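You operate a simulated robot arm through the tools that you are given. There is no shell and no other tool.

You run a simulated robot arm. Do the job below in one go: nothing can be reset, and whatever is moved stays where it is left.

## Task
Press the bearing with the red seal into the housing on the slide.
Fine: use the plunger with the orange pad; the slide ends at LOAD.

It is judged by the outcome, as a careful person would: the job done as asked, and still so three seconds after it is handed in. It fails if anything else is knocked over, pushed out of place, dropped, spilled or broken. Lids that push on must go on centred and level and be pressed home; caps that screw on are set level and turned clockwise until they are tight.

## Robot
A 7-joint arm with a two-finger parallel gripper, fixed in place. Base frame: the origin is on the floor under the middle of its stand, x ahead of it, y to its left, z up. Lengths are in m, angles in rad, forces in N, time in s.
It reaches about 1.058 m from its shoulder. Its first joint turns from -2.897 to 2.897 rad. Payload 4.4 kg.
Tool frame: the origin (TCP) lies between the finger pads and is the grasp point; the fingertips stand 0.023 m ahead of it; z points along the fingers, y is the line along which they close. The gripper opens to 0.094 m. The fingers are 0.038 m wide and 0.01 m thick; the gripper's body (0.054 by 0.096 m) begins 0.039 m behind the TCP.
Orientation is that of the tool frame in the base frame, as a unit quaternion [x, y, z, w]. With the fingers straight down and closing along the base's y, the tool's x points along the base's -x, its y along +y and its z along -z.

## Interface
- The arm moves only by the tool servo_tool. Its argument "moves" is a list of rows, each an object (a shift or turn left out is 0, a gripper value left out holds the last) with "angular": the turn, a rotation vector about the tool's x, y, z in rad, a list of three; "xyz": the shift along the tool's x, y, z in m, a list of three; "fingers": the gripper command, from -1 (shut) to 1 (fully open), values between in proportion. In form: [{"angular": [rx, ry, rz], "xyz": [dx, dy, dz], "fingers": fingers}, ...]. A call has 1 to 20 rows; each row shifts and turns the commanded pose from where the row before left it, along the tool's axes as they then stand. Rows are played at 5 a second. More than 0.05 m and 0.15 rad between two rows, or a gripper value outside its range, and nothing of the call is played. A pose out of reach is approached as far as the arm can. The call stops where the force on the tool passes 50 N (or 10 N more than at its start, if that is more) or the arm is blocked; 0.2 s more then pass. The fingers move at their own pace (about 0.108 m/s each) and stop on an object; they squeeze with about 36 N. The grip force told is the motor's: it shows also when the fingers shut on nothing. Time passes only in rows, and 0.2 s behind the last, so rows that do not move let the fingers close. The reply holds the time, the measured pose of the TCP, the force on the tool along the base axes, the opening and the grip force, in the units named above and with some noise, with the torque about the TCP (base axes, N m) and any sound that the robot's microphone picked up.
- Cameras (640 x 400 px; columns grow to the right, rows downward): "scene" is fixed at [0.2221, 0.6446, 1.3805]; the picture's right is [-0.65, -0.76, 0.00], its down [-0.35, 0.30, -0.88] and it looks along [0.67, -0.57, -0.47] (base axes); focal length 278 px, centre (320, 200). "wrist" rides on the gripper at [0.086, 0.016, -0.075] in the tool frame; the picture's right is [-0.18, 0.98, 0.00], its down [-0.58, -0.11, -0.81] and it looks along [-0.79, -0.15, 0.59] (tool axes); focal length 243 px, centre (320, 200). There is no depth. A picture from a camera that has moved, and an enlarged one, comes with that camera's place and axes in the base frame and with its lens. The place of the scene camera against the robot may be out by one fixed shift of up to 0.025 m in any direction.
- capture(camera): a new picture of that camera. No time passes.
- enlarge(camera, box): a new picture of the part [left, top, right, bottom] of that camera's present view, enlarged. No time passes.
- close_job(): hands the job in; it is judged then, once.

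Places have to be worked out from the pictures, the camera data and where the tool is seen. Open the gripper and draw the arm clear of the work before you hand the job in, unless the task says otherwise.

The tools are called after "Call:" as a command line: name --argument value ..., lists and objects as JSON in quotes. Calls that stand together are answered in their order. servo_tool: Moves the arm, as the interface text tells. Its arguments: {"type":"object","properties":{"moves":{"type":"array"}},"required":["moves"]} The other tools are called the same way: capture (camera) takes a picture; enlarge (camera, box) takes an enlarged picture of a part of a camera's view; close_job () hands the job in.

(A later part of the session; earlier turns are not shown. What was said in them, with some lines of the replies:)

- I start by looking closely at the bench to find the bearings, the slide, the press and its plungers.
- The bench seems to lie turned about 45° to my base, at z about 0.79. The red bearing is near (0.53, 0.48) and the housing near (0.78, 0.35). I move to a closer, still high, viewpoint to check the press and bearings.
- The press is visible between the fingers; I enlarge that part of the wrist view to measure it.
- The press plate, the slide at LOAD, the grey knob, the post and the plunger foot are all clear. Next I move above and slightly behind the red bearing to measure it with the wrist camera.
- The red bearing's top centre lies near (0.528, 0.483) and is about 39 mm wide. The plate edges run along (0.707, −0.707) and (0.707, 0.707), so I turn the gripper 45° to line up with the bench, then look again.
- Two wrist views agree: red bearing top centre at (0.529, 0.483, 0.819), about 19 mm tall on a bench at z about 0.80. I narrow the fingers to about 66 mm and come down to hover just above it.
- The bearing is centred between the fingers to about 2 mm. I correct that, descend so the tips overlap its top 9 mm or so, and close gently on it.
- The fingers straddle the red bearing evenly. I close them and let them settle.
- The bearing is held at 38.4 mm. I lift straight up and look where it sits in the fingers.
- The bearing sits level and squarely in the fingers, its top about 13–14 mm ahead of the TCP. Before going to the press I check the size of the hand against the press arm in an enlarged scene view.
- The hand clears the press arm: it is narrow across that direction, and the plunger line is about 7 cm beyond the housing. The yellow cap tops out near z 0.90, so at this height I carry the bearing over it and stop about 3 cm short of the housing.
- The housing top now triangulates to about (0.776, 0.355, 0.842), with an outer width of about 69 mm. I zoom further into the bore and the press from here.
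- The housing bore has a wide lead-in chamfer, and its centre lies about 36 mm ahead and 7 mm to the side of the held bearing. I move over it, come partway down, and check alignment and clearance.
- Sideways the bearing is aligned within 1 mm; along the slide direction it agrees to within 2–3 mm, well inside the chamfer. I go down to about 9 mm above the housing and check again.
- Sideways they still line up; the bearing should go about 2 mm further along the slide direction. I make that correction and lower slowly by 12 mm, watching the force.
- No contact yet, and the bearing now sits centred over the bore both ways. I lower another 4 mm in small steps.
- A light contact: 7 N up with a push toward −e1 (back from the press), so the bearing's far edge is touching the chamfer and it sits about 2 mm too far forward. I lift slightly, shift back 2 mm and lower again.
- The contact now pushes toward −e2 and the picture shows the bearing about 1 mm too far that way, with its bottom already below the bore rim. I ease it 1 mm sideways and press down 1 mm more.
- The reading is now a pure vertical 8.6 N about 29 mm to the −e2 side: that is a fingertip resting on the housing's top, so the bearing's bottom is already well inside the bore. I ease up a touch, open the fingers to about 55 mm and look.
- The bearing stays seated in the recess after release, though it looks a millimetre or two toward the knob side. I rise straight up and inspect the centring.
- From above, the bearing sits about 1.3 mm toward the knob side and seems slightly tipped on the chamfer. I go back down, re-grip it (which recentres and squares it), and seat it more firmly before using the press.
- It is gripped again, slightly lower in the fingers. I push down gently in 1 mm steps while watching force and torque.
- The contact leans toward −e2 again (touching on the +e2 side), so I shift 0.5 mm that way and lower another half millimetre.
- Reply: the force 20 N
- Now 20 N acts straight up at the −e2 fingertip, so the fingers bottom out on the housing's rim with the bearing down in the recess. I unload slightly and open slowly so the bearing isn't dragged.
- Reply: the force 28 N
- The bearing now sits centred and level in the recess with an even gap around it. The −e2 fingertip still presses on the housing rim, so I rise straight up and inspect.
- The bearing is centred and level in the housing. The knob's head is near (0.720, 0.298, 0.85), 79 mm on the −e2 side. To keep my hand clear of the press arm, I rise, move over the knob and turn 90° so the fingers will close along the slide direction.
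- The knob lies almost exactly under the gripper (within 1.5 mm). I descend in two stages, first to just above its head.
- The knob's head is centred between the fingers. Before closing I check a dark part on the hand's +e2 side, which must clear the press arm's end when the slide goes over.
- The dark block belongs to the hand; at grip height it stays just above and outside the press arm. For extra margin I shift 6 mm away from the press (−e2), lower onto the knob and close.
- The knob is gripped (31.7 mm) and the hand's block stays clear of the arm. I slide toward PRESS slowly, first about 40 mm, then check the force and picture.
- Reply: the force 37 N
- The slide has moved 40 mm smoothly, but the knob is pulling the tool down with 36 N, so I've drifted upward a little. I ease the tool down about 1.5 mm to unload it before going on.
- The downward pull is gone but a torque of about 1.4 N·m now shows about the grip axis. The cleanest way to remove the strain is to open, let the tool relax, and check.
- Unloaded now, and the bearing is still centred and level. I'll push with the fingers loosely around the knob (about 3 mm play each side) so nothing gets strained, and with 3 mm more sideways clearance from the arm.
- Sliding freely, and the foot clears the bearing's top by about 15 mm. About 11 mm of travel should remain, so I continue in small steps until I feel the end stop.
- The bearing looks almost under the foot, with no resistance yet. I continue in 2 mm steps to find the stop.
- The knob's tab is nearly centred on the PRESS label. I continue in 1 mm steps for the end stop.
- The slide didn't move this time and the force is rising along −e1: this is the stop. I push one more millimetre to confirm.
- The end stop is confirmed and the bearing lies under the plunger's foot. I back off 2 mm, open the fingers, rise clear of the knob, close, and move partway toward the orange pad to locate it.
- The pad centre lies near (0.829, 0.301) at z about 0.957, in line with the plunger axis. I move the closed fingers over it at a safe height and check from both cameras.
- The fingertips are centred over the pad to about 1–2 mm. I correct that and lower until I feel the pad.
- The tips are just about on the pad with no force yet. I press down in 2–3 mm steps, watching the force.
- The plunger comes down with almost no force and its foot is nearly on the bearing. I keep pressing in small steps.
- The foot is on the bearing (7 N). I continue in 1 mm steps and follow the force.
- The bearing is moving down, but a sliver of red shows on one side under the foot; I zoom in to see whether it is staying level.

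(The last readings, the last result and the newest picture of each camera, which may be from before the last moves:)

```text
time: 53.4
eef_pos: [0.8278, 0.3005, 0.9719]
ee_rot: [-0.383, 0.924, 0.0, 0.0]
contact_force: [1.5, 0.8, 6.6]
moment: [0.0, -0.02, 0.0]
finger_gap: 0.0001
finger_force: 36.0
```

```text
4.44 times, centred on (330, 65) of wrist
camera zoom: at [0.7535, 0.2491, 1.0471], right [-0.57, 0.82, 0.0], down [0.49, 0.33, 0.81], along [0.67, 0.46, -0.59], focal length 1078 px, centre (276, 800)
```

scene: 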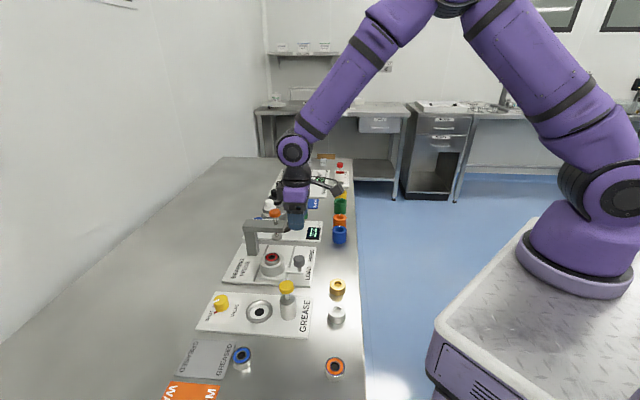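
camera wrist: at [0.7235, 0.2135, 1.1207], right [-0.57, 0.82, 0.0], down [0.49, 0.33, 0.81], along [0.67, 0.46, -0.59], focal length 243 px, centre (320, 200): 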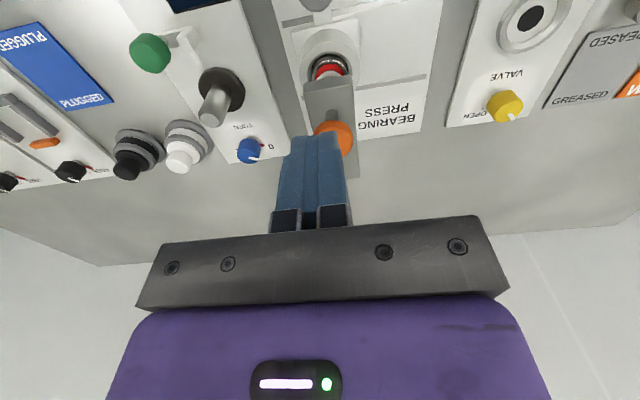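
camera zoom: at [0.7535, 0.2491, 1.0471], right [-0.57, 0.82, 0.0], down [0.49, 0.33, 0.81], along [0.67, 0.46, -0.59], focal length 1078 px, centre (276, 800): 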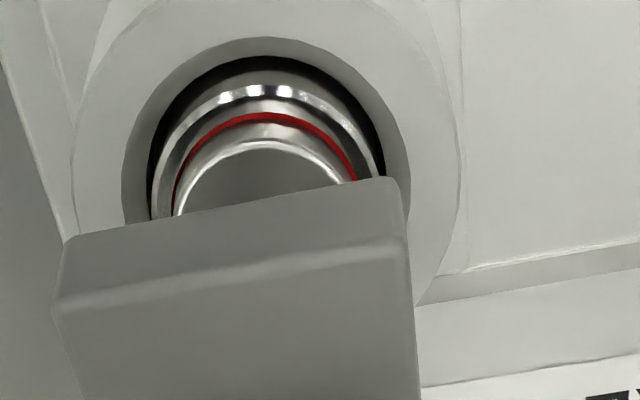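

The bearing is level and centred; the foot bears on it fairly evenly. I keep pressing in 1 mm steps.

Call:
servo_tool --moves '[{"xyz": [0, 0, 0.001], "fingers": -1}, {"xyz": [0, 0, 0.001]}, {"xyz": [0, 0, 0.001]}, {"xyz": [0, 0, 0]}]'

Call:
enlarge --camera "scene" --box '[264, 224, 296, 256]'

```text
time: 54.4
eef_pos: [0.8283, 0.2998, 0.9712]
ee_rot: [-0.383, 0.924, 0.0, 0.0]
contact_force: [2.8, 2.5, 8.1]
moment: [-0.03, 0.01, -0.03]
finger_gap: 0.0
finger_force: 36.3
```

```text
12.50 times, centred on (280, 240) of scene
camera zoom: at [0.2221, 0.6446, 1.3805], right [-0.65, -0.76, 0.0], down [-0.35, 0.3, -0.88], along [0.67, -0.57, -0.47], focal length 3476 px, centre (820, -300)
```

zoom: 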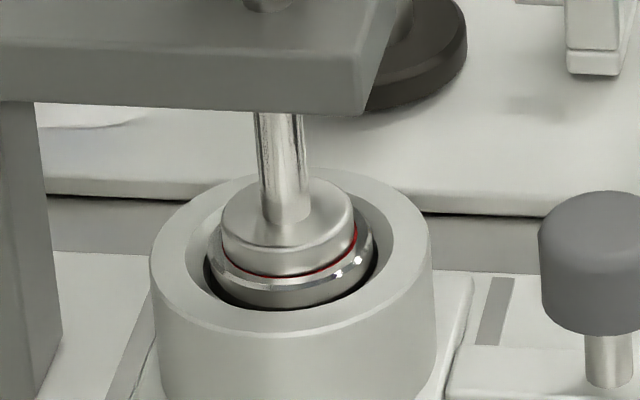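

Still going down evenly at about 8 N. I continue.

Call:
servo_tool --moves '[{"xyz": [0, 0, 0.001], "fingers": -1}, {"xyz": [0, 0, 0.001]}, {"xyz": [0, 0, 0.001]}, {"xyz": [0, 0, 0]}]'

Call:
enlarge --camera "scene" --box '[256, 210, 304, 258]'

```text
time: 55.4
eef_pos: [0.827, 0.2986, 0.9679]
ee_rot: [-0.382, 0.924, 0.001, 0.0]
contact_force: [1.0, 4.1, 16.5]
moment: [-0.07, 0.08, -0.05]
finger_gap: 0.0
finger_force: 36.2
heard: click
```

```text
8.33 times, centred on (280, 234) of scene
camera zoom: at [0.2221, 0.6446, 1.3805], right [-0.65, -0.76, 0.0], down [-0.35, 0.3, -0.88], along [0.67, -0.57, -0.47], focal length 2318 px, centre (653, -83)
```

zoom: 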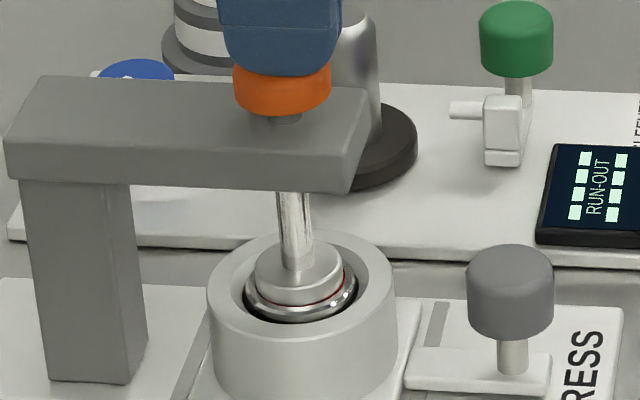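

I heard a click with the force rising to 16.5 N, probably the bearing seating. I press another millimetre or two to check it is truly home.

Call:
servo_tool --moves '[{"xyz": [0, 0, 0.0007], "fingers": -1}, {"xyz": [0, 0, 0.0007]}, {"xyz": [0, 0, 0]}]'

Call:
enlarge --camera "scene" --box '[264, 224, 296, 256]'

```text
time: 56.2
eef_pos: [0.8275, 0.2987, 0.9676]
ee_rot: [-0.383, 0.924, -0.001, 0.001]
contact_force: [-0.2, 1.8, 33.9]
moment: [-0.25, 0.31, 0.16]
finger_gap: 0.0
finger_force: 36.0
```

```text
12.50 times, centred on (280, 240) of scene
camera zoom: at [0.2221, 0.6446, 1.3805], right [-0.65, -0.76, 0.0], down [-0.35, 0.3, -0.88], along [0.67, -0.57, -0.47], focal length 3476 px, centre (820, -300)
```

zoom: 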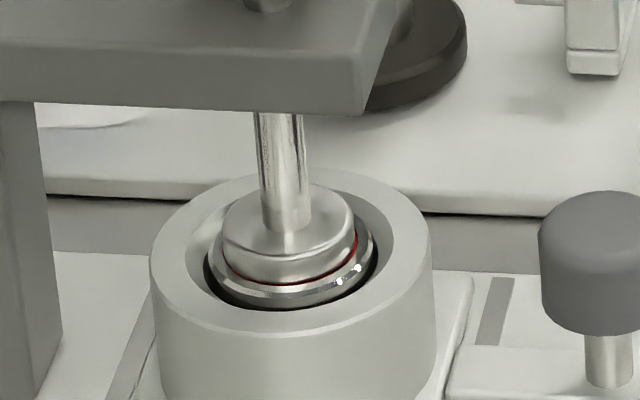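

The force climbs steeply to 34 N with no more movement, so it is at a hard stop and the bearing's top is about flush with the housing. I give one last firm push and look at how much plunger travel is left under the pad.

Call:
servo_tool --moves '[{"xyz": [0, 0, 0.0005], "fingers": -1}, {"xyz": [0, 0, 0]}]'

Call:
enlarge --camera "scene" --box '[256, 205, 304, 253]'

Call:
enlarge --camera "wrist" --box '[270, 20, 390, 170]'

```text
time: 56.8
eef_pos: [0.8274, 0.3, 0.9677]
ee_rot: [-0.382, 0.924, 0.0, 0.002]
contact_force: [2.5, 1.2, 43.9]
moment: [-0.34, 0.37, 0.14]
finger_gap: 0.0
finger_force: 36.2
```

```text
8.33 times, centred on (280, 229) of scene
camera zoom: at [0.2221, 0.6446, 1.3805], right [-0.65, -0.76, 0.0], down [-0.35, 0.3, -0.88], along [0.67, -0.57, -0.47], focal length 2318 px, centre (653, -42)
```

zoom: 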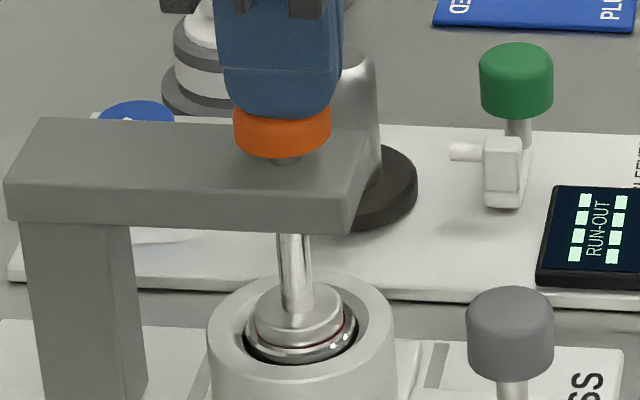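

```text
2.67 times, centred on (330, 95) of wrist
camera zoom: at [0.7532, 0.2489, 1.0418], right [-0.57, 0.82, 0.0], down [0.49, 0.33, 0.81], along [0.67, 0.46, -0.59], focal length 647 px, centre (293, 480)
```

zoom: 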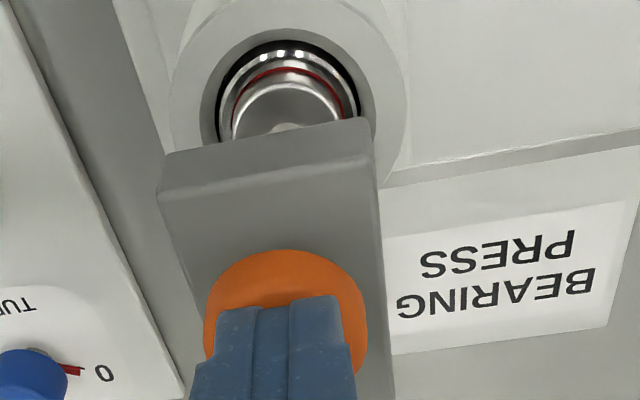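

A firm 44 N moves nothing further, and the pad still has a little stem left above the arm, so the bearing itself is bottomed. I rise slowly and see whether the plunger returns by itself.

Call:
servo_tool --moves '[{"xyz": [0, 0, -0.003], "fingers": -1}, {"xyz": [0, 0, -0.006]}, {"xyz": [0, 0, -0.008]}, {"xyz": [0, 0, -0.01]}, {"xyz": [0, 0, -0.02]}, {"xyz": [0, 0, -0.02]}, {"xyz": [0, 0, 0]}]'

Call:
enlarge --camera "scene" --box '[240, 190, 320, 270]'

Call:
enlarge --camera "wrist" --box '[240, 20, 400, 170]'

```text
time: 58.4
eef_pos: [0.827, 0.301, 1.0321]
ee_rot: [-0.383, 0.924, 0.0, 0.0]
contact_force: [0.0, 1.3, -0.4]
moment: [0.0, -0.01, -0.01]
finger_gap: 0.0001
finger_force: 36.1
```

```text
5.00 times, centred on (280, 230) of scene
camera zoom: at [0.2221, 0.6446, 1.3805], right [-0.65, -0.76, 0.0], down [-0.35, 0.3, -0.88], along [0.67, -0.57, -0.47], focal length 1391 px, centre (520, 50)
```

zoom: 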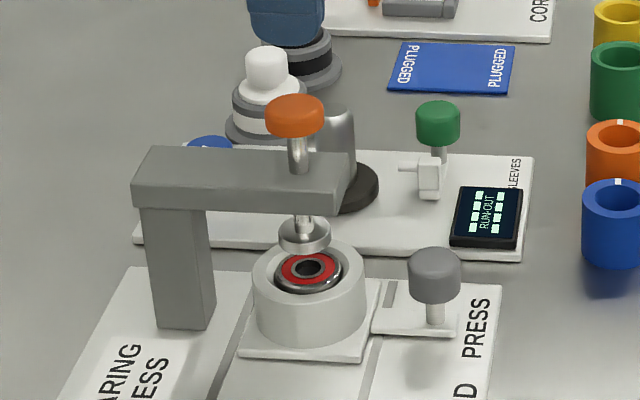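

```text
2.67 times, centred on (320, 95) of wrist
camera zoom: at [0.7538, 0.2498, 1.1072], right [-0.57, 0.82, 0.0], down [0.49, 0.33, 0.81], along [0.67, 0.46, -0.59], focal length 647 px, centre (320, 480)
```

zoom: 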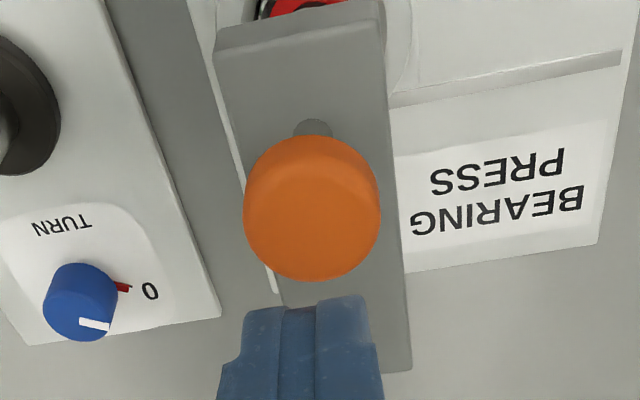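

The plunger has sprung back up. I zoom in on the bearing to judge its depth and level.

Call:
enlarge --camera "scene" --box '[264, 228, 296, 256]'

Call:
enlarge --camera "wrist" --box '[270, 0, 380, 60]'

```text
14.29 times, centred on (280, 242) of scene
camera zoom: at [0.2221, 0.6446, 1.3805], right [-0.65, -0.76, 0.0], down [-0.35, 0.3, -0.88], along [0.67, -0.57, -0.47], focal length 3973 px, centre (891, -400)
```

zoom: 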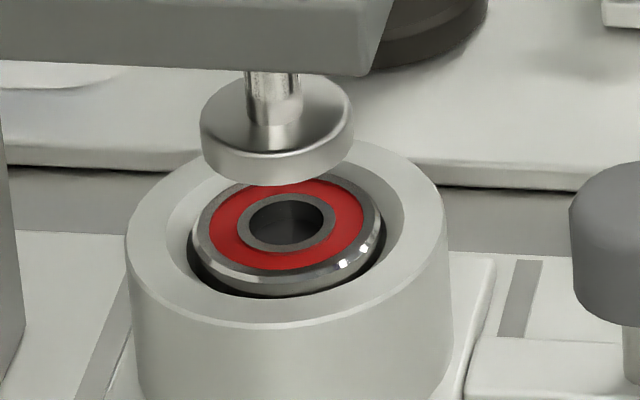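

```text
5.82 times, centred on (325, 30) of wrist
camera zoom: at [0.7538, 0.2498, 1.1072], right [-0.57, 0.82, 0.0], down [0.49, 0.33, 0.81], along [0.67, 0.46, -0.59], focal length 1412 px, centre (291, 1189)
```

zoom: 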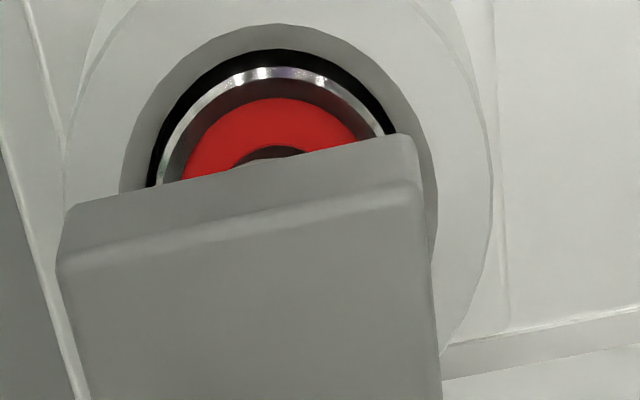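

The bearing is seated level and centred, slightly inside the rim. Now I return to the knob along the same path, open the fingers and come down around it.

Call:
servo_tool --moves '[{"xyz": [0.02, -0.0007, 0], "fingers": -1}, {"xyz": [0.022, -0.0007, 0]}, {"xyz": [0.022, -0.0007, 0]}, {"xyz": [0.023, -0.0007, 0], "fingers": 0.2}, {"xyz": [0, 0, 0.025]}, {"xyz": [0, 0, 0.03]}, {"xyz": [0, 0, 0.03]}, {"xyz": [0, 0, 0.03]}, {"xyz": [0, 0, 0]}]'

Call:
capture --camera "wrist"

Call:
enlarge --camera "scene" --box '[240, 190, 330, 280]'

```text
time: 60.4
eef_pos: [0.7682, 0.2375, 0.9161]
ee_rot: [-0.384, 0.924, 0.001, -0.001]
contact_force: [-0.9, -0.3, -0.3]
moment: [0.03, 0.0, 0.0]
finger_gap: 0.0565
finger_force: 0.0
```

```text
taken
camera wrist: at [0.6944, 0.1863, 0.9899], right [-0.57, 0.82, 0.0], down [0.49, 0.33, 0.81], along [0.67, 0.46, -0.59], focal length 243 px, centre (320, 200)
```

wrist: 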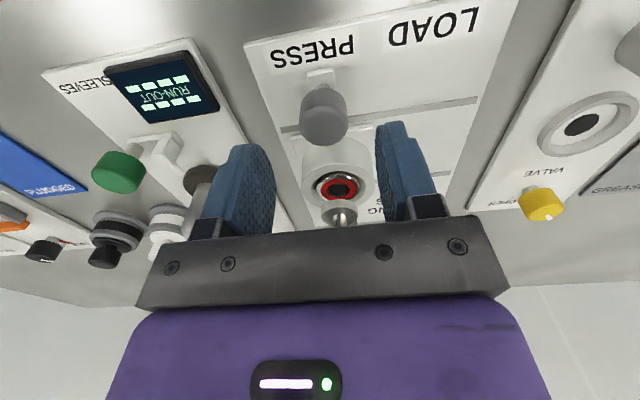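

```text
4.44 times, centred on (285, 235) of scene
camera zoom: at [0.2221, 0.6446, 1.3805], right [-0.65, -0.76, 0.0], down [-0.35, 0.3, -0.88], along [0.67, -0.57, -0.47], focal length 1236 px, centre (476, 44)
```

zoom: 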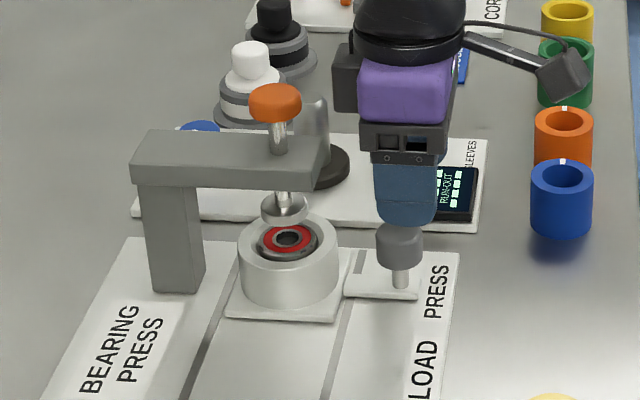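

The knob is centred between the open fingers. I lower around it, close to a loose 37 mm, and start pulling it back toward LOAD.

Call:
servo_tool --moves '[{"xyz": [0, 0, 0.02], "fingers": 0.2}, {"xyz": [0, 0, 0.02]}, {"xyz": [0, 0, 0.019]}, {"xyz": [0, 0, 0]}, {"fingers": -0.2}, {"fingers": -0.2}, {"xyz": [0, 0.006, 0]}, {"xyz": [0, 0.007, 0]}, {"xyz": [0, 0.008, 0]}, {"xyz": [0, 0.008, 0]}, {"xyz": [0, 0.008, 0]}, {"xyz": [0, 0, 0]}]'

Call:
enlarge --camera "scene" --box '[240, 200, 330, 290]'

Call:
capture --camera "wrist"

```text
time: 63.0
eef_pos: [0.7417, 0.2612, 0.8581]
ee_rot: [-0.383, 0.924, 0.0, 0.0]
contact_force: [-0.3, -0.5, 0.2]
moment: [0.01, 0.01, 0.02]
finger_gap: 0.0377
finger_force: 0.1
```

```text
4.44 times, centred on (285, 245) of scene
camera zoom: at [0.2221, 0.6446, 1.3805], right [-0.65, -0.76, 0.0], down [-0.35, 0.3, -0.88], along [0.67, -0.57, -0.47], focal length 1236 px, centre (476, 0)
```

zoom: 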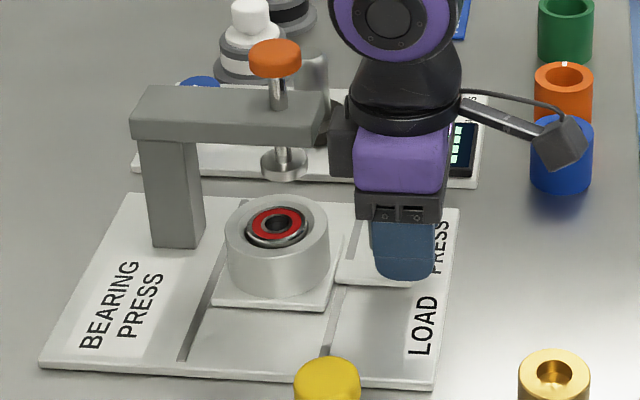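

```text
taken
camera wrist: at [0.6685, 0.2113, 0.9315], right [-0.57, 0.82, 0.0], down [0.49, 0.33, 0.81], along [0.66, 0.46, -0.59], focal length 243 px, centre (320, 200)
```

wrist: 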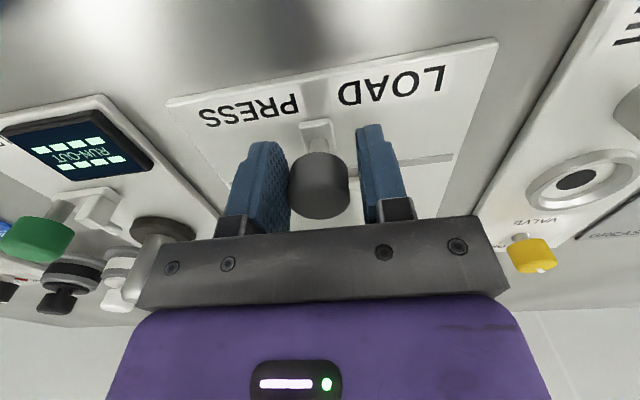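

The slide follows freely with the bearing well seated. About 44 mm remain to LOAD; I go most of that, then look for the stop.

Call:
servo_tool --moves '[{"xyz": [0, 0.008, 0], "fingers": -0.2}, {"xyz": [0, 0.008, 0]}, {"xyz": [0, 0.008, 0]}, {"xyz": [0, 0.007, 0]}, {"xyz": [0, 0.006, 0]}, {"xyz": [0, 0, 0]}]'

Call:
enlarge --camera "scene" --box '[240, 200, 330, 290]'

Call:
capture --camera "wrist"

```text
time: 64.4
eef_pos: [0.7146, 0.2886, 0.857]
ee_rot: [-0.383, 0.924, 0.0, 0.0]
contact_force: [0.3, -0.2, -0.2]
moment: [-0.03, 0.01, -0.02]
finger_gap: 0.0374
finger_force: 0.0
```

```text
4.44 times, centred on (285, 245) of scene
camera zoom: at [0.2221, 0.6446, 1.3805], right [-0.65, -0.76, 0.0], down [-0.35, 0.3, -0.88], along [0.67, -0.57, -0.47], focal length 1236 px, centre (476, 0)
```

zoom: 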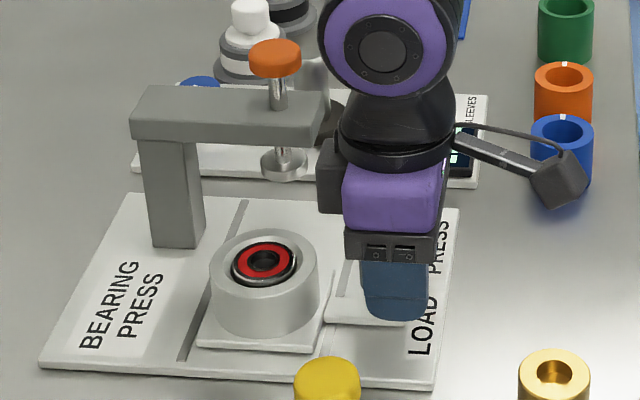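

```text
taken
camera wrist: at [0.6419, 0.2378, 0.9317], right [-0.57, 0.82, 0.0], down [0.49, 0.33, 0.81], along [0.67, 0.46, -0.59], focal length 243 px, centre (320, 200)
```

wrist: 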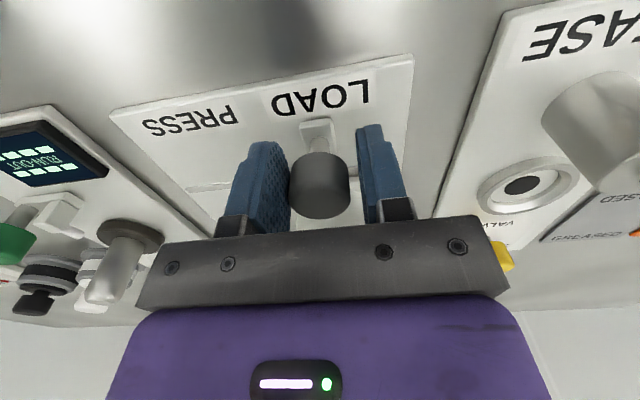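

About 5 mm remain; I go on in 1.5–2 mm steps until the stop is felt.

Call:
servo_tool --moves '[{"xyz": [0, 0.002, 0], "fingers": -0.2}, {"xyz": [0, 0.002, 0]}, {"xyz": [0, 0.0015, 0]}, {"xyz": [0, 0, 0]}]'

Call:
enlarge --camera "scene" --box '[240, 200, 330, 290]'

```text
time: 65.4
eef_pos: [0.7117, 0.2925, 0.8576]
ee_rot: [-0.383, 0.924, 0.001, 0.0]
contact_force: [0.2, -2.4, 0.3]
moment: [-0.01, -0.01, -0.03]
finger_gap: 0.039
finger_force: 1.1
```

```text
4.44 times, centred on (285, 245) of scene
camera zoom: at [0.2221, 0.6446, 1.3805], right [-0.65, -0.76, 0.0], down [-0.35, 0.3, -0.88], along [0.67, -0.57, -0.47], focal length 1236 px, centre (476, 0)
```

zoom: 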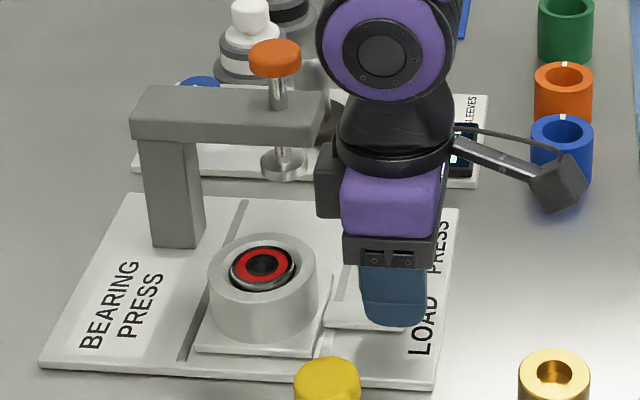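

The fingers are being spread slightly and the force rises: this is the LOAD stop. I push 1 mm more to be sure, then back off, open and rise clear.

Call:
servo_tool --moves '[{"xyz": [0, 0.0015, 0], "fingers": -0.2}, {"xyz": [0, 0, 0]}]'

Call:
enlarge --camera "scene" --box '[240, 200, 330, 290]'

```text
time: 66.0
eef_pos: [0.7117, 0.2926, 0.8567]
ee_rot: [-0.383, 0.924, 0.0, 0.0]
contact_force: [6.2, -3.1, -0.6]
moment: [0.01, 0.03, -0.02]
finger_gap: 0.0406
finger_force: 3.3
```

```text
4.44 times, centred on (285, 245) of scene
camera zoom: at [0.2221, 0.6446, 1.3805], right [-0.65, -0.76, 0.0], down [-0.35, 0.3, -0.88], along [0.67, -0.57, -0.47], focal length 1236 px, centre (476, 0)
```

zoom: 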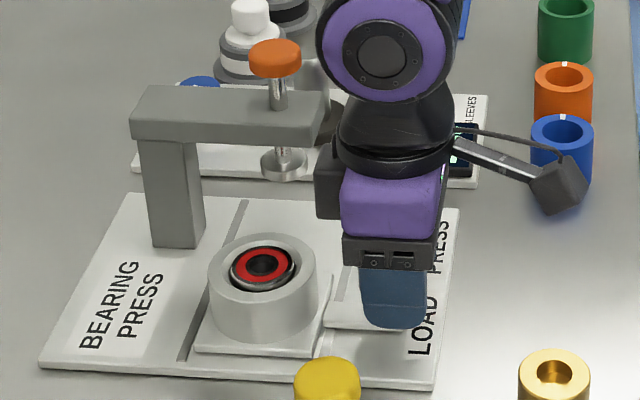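

The slide is hard against the LOAD stop and didn't move further. I relax, open the fingers and rise straight up away from the knob.

Call:
servo_tool --moves '[{"xyz": [0, -0.003, 0], "fingers": -0.15}, {"fingers": 0.2}, {"fingers": 0.2}, {"xyz": [0, 0, -0.015]}, {"xyz": [0, 0, -0.025]}, {"xyz": [0, 0, -0.03]}, {"xyz": [0, 0, -0.03]}, {"xyz": [0, 0, -0.03]}, {"xyz": [0, 0, -0.03]}, {"xyz": [0.03, 0, -0.03]}, {"xyz": [0.03, 0, -0.03]}, {"xyz": [0, 0, 0]}]'

Call:
capture --camera "scene"

Call:
enlarge --camera "scene" --box '[240, 200, 330, 290]'

Call:
capture --camera "wrist"

```text
time: 68.6
eef_pos: [0.6711, 0.2508, 1.0795]
ee_rot: [-0.383, 0.924, 0.0, 0.0]
contact_force: [0.4, 0.1, 0.3]
moment: [-0.03, 0.05, 0.0]
finger_gap: 0.0566
finger_force: 0.0
```

```text
taken
```

scene: 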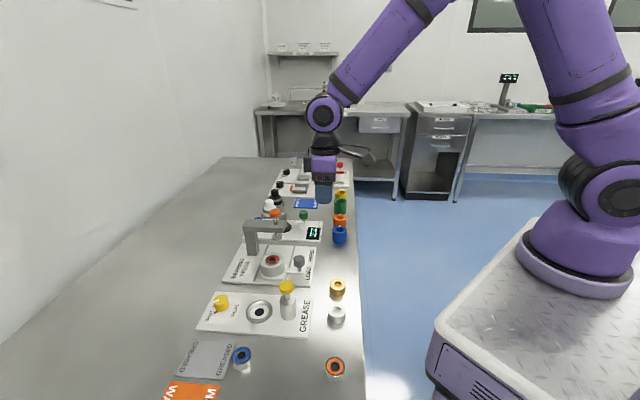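

```text
4.44 times, centred on (285, 245) of scene
camera zoom: at [0.2221, 0.6446, 1.3805], right [-0.65, -0.76, 0.0], down [-0.35, 0.3, -0.88], along [0.67, -0.57, -0.47], focal length 1236 px, centre (476, 0)
```

zoom: 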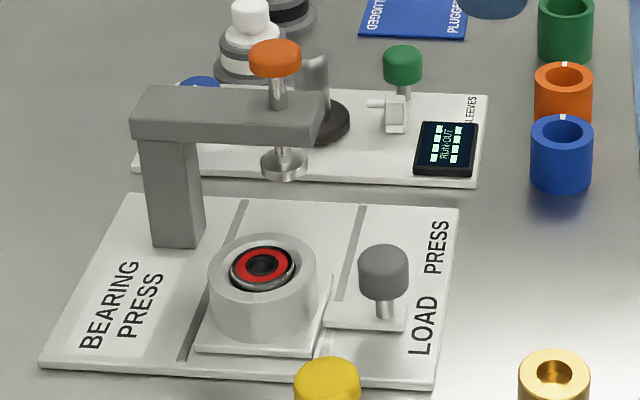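

```text
taken
camera wrist: at [0.5977, 0.1997, 1.1541], right [-0.57, 0.82, 0.0], down [0.49, 0.33, 0.81], along [0.66, 0.46, -0.59], focal length 243 px, centre (320, 200)
```

wrist: 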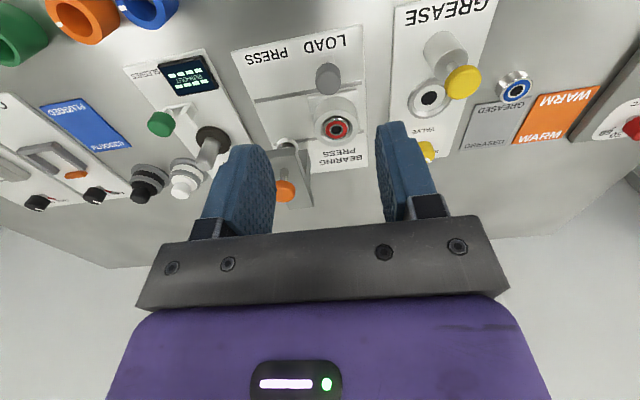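

The slide is back exactly where it started at LOAD, the plunger is up, and nothing else has moved. I take a last close look at the bearing's seating.

Call:
enlarge --camera "scene" --box '[258, 246, 288, 276]'

Call:
enlarge --camera "wrist" --box '[305, 90, 370, 155]'

Call:
enlarge --camera "scene" --box '[160, 270, 360, 400]'

```text
13.33 times, centred on (273, 261) of scene
camera zoom: at [0.2221, 0.6446, 1.3805], right [-0.65, -0.76, 0.0], down [-0.35, 0.3, -0.88], along [0.67, -0.57, -0.47], focal length 3708 px, centre (947, -613)
```

zoom: 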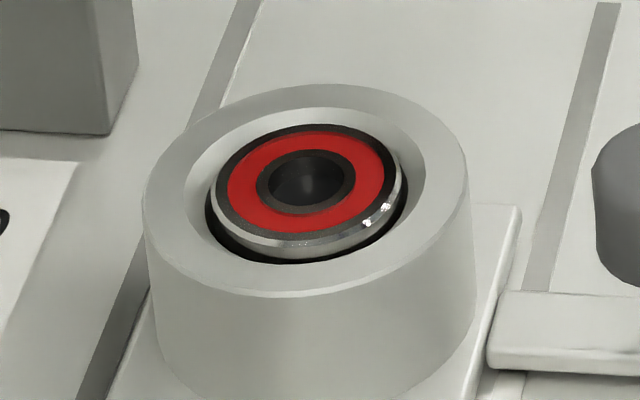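

```text
6.15 times, centred on (338, 122) of wrist
camera zoom: at [0.5977, 0.1997, 1.1541], right [-0.57, 0.82, 0.0], down [0.49, 0.33, 0.81], along [0.66, 0.46, -0.59], focal length 1493 px, centre (212, 677)
```

zoom: 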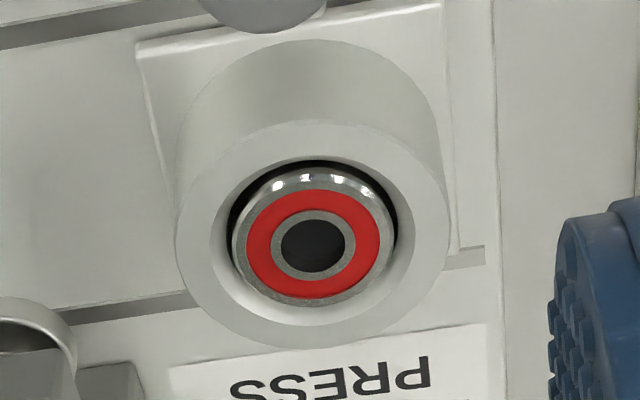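

```text
3.08 times, centred on (260, 335) of scene
camera zoom: at [0.2221, 0.6446, 1.3805], right [-0.65, -0.76, 0.0], down [-0.35, 0.3, -0.88], along [0.67, -0.57, -0.47], focal length 856 px, centre (505, -215)
```

zoom: 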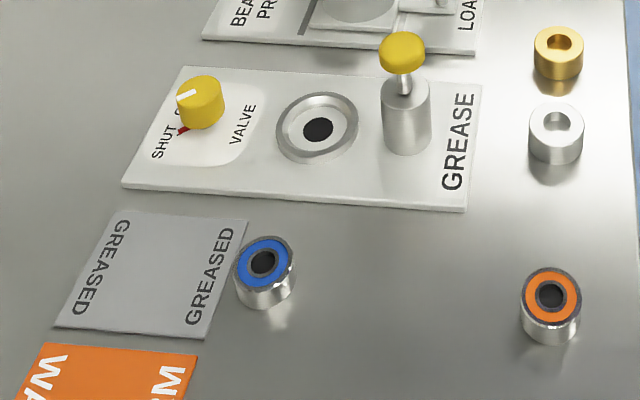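

The bearing sits centred, level and about flush in the housing, the other bearings and stations are untouched, and the slide is at LOAD. I open the gripper fully and draw the arm up and back, well clear.

Call:
servo_tool --moves '[{"xyz": [0.01, 0.01, -0.025], "fingers": 1}, {"xyz": [0.022, 0.022, -0.025]}, {"xyz": [0.022, 0.022, -0.025]}, {"xyz": [0.022, 0.022, -0.025]}, {"xyz": [0.022, 0.022, -0.02]}, {"xyz": [0.022, 0.022, -0.02]}, {"xyz": [0, 0, 0]}, {"xyz": [0, 0, 0]}]'

Call:
capture --camera "scene"

Call:
enlarge --camera "scene" --box '[240, 200, 330, 290]'

```text
time: 70.4
eef_pos: [0.5003, 0.2485, 1.2182]
ee_rot: [-0.383, 0.924, 0.0, -0.001]
contact_force: [0.5, 0.3, 0.0]
moment: [0.0, -0.01, 0.0]
finger_gap: 0.094
finger_force: 0.0
```

```text
taken
```

scene: 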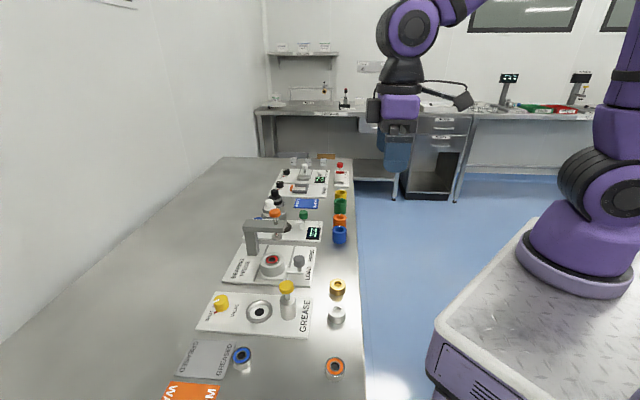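

```text
4.44 times, centred on (285, 245) of scene
camera zoom: at [0.2221, 0.6446, 1.3805], right [-0.65, -0.76, 0.0], down [-0.35, 0.3, -0.88], along [0.67, -0.57, -0.47], focal length 1236 px, centre (476, 0)
```

zoom: 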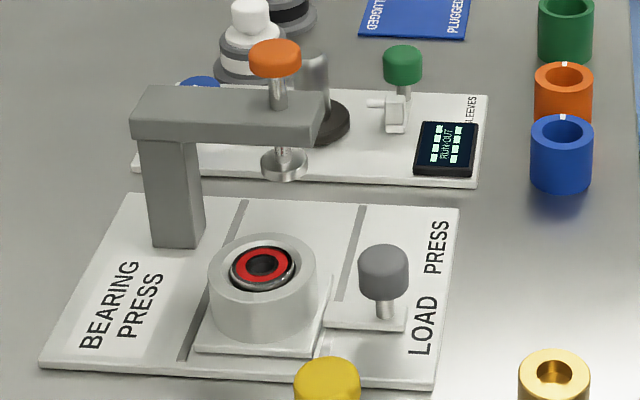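

The arm is clear with the gripper open, the red-sealed bearing is pressed into the housing, the slide rests at LOAD and the plunger is up. I hand the job in.

Call:
close_job

```text
The job is handed in.
```

The red-sealed bearing is pressed into the housing, and the slide is back against its LOAD stop.

- **Pressing:** I used the plunger with the orange pad. There was a click near the end of the stroke. After that, a 44 N push moved nothing further, so I take the bearing as fully home. It looks level, centred and about flush with the housing top.
- **Placing:** The bearing sat slightly off-centre after the first release. I gripped it again and recentred it before using the press.
- **Slide:** On the first part of the move to PRESS, my grip on the knob put up to 36 N of strain on it. I let go and pushed it loosely for the rest; the slide ran freely both ways.
- **Surroundings:** The plunger sprang back up by itself, and in the last pictures nothing else on the bench looks moved. The gripper is open and the arm is well clear.
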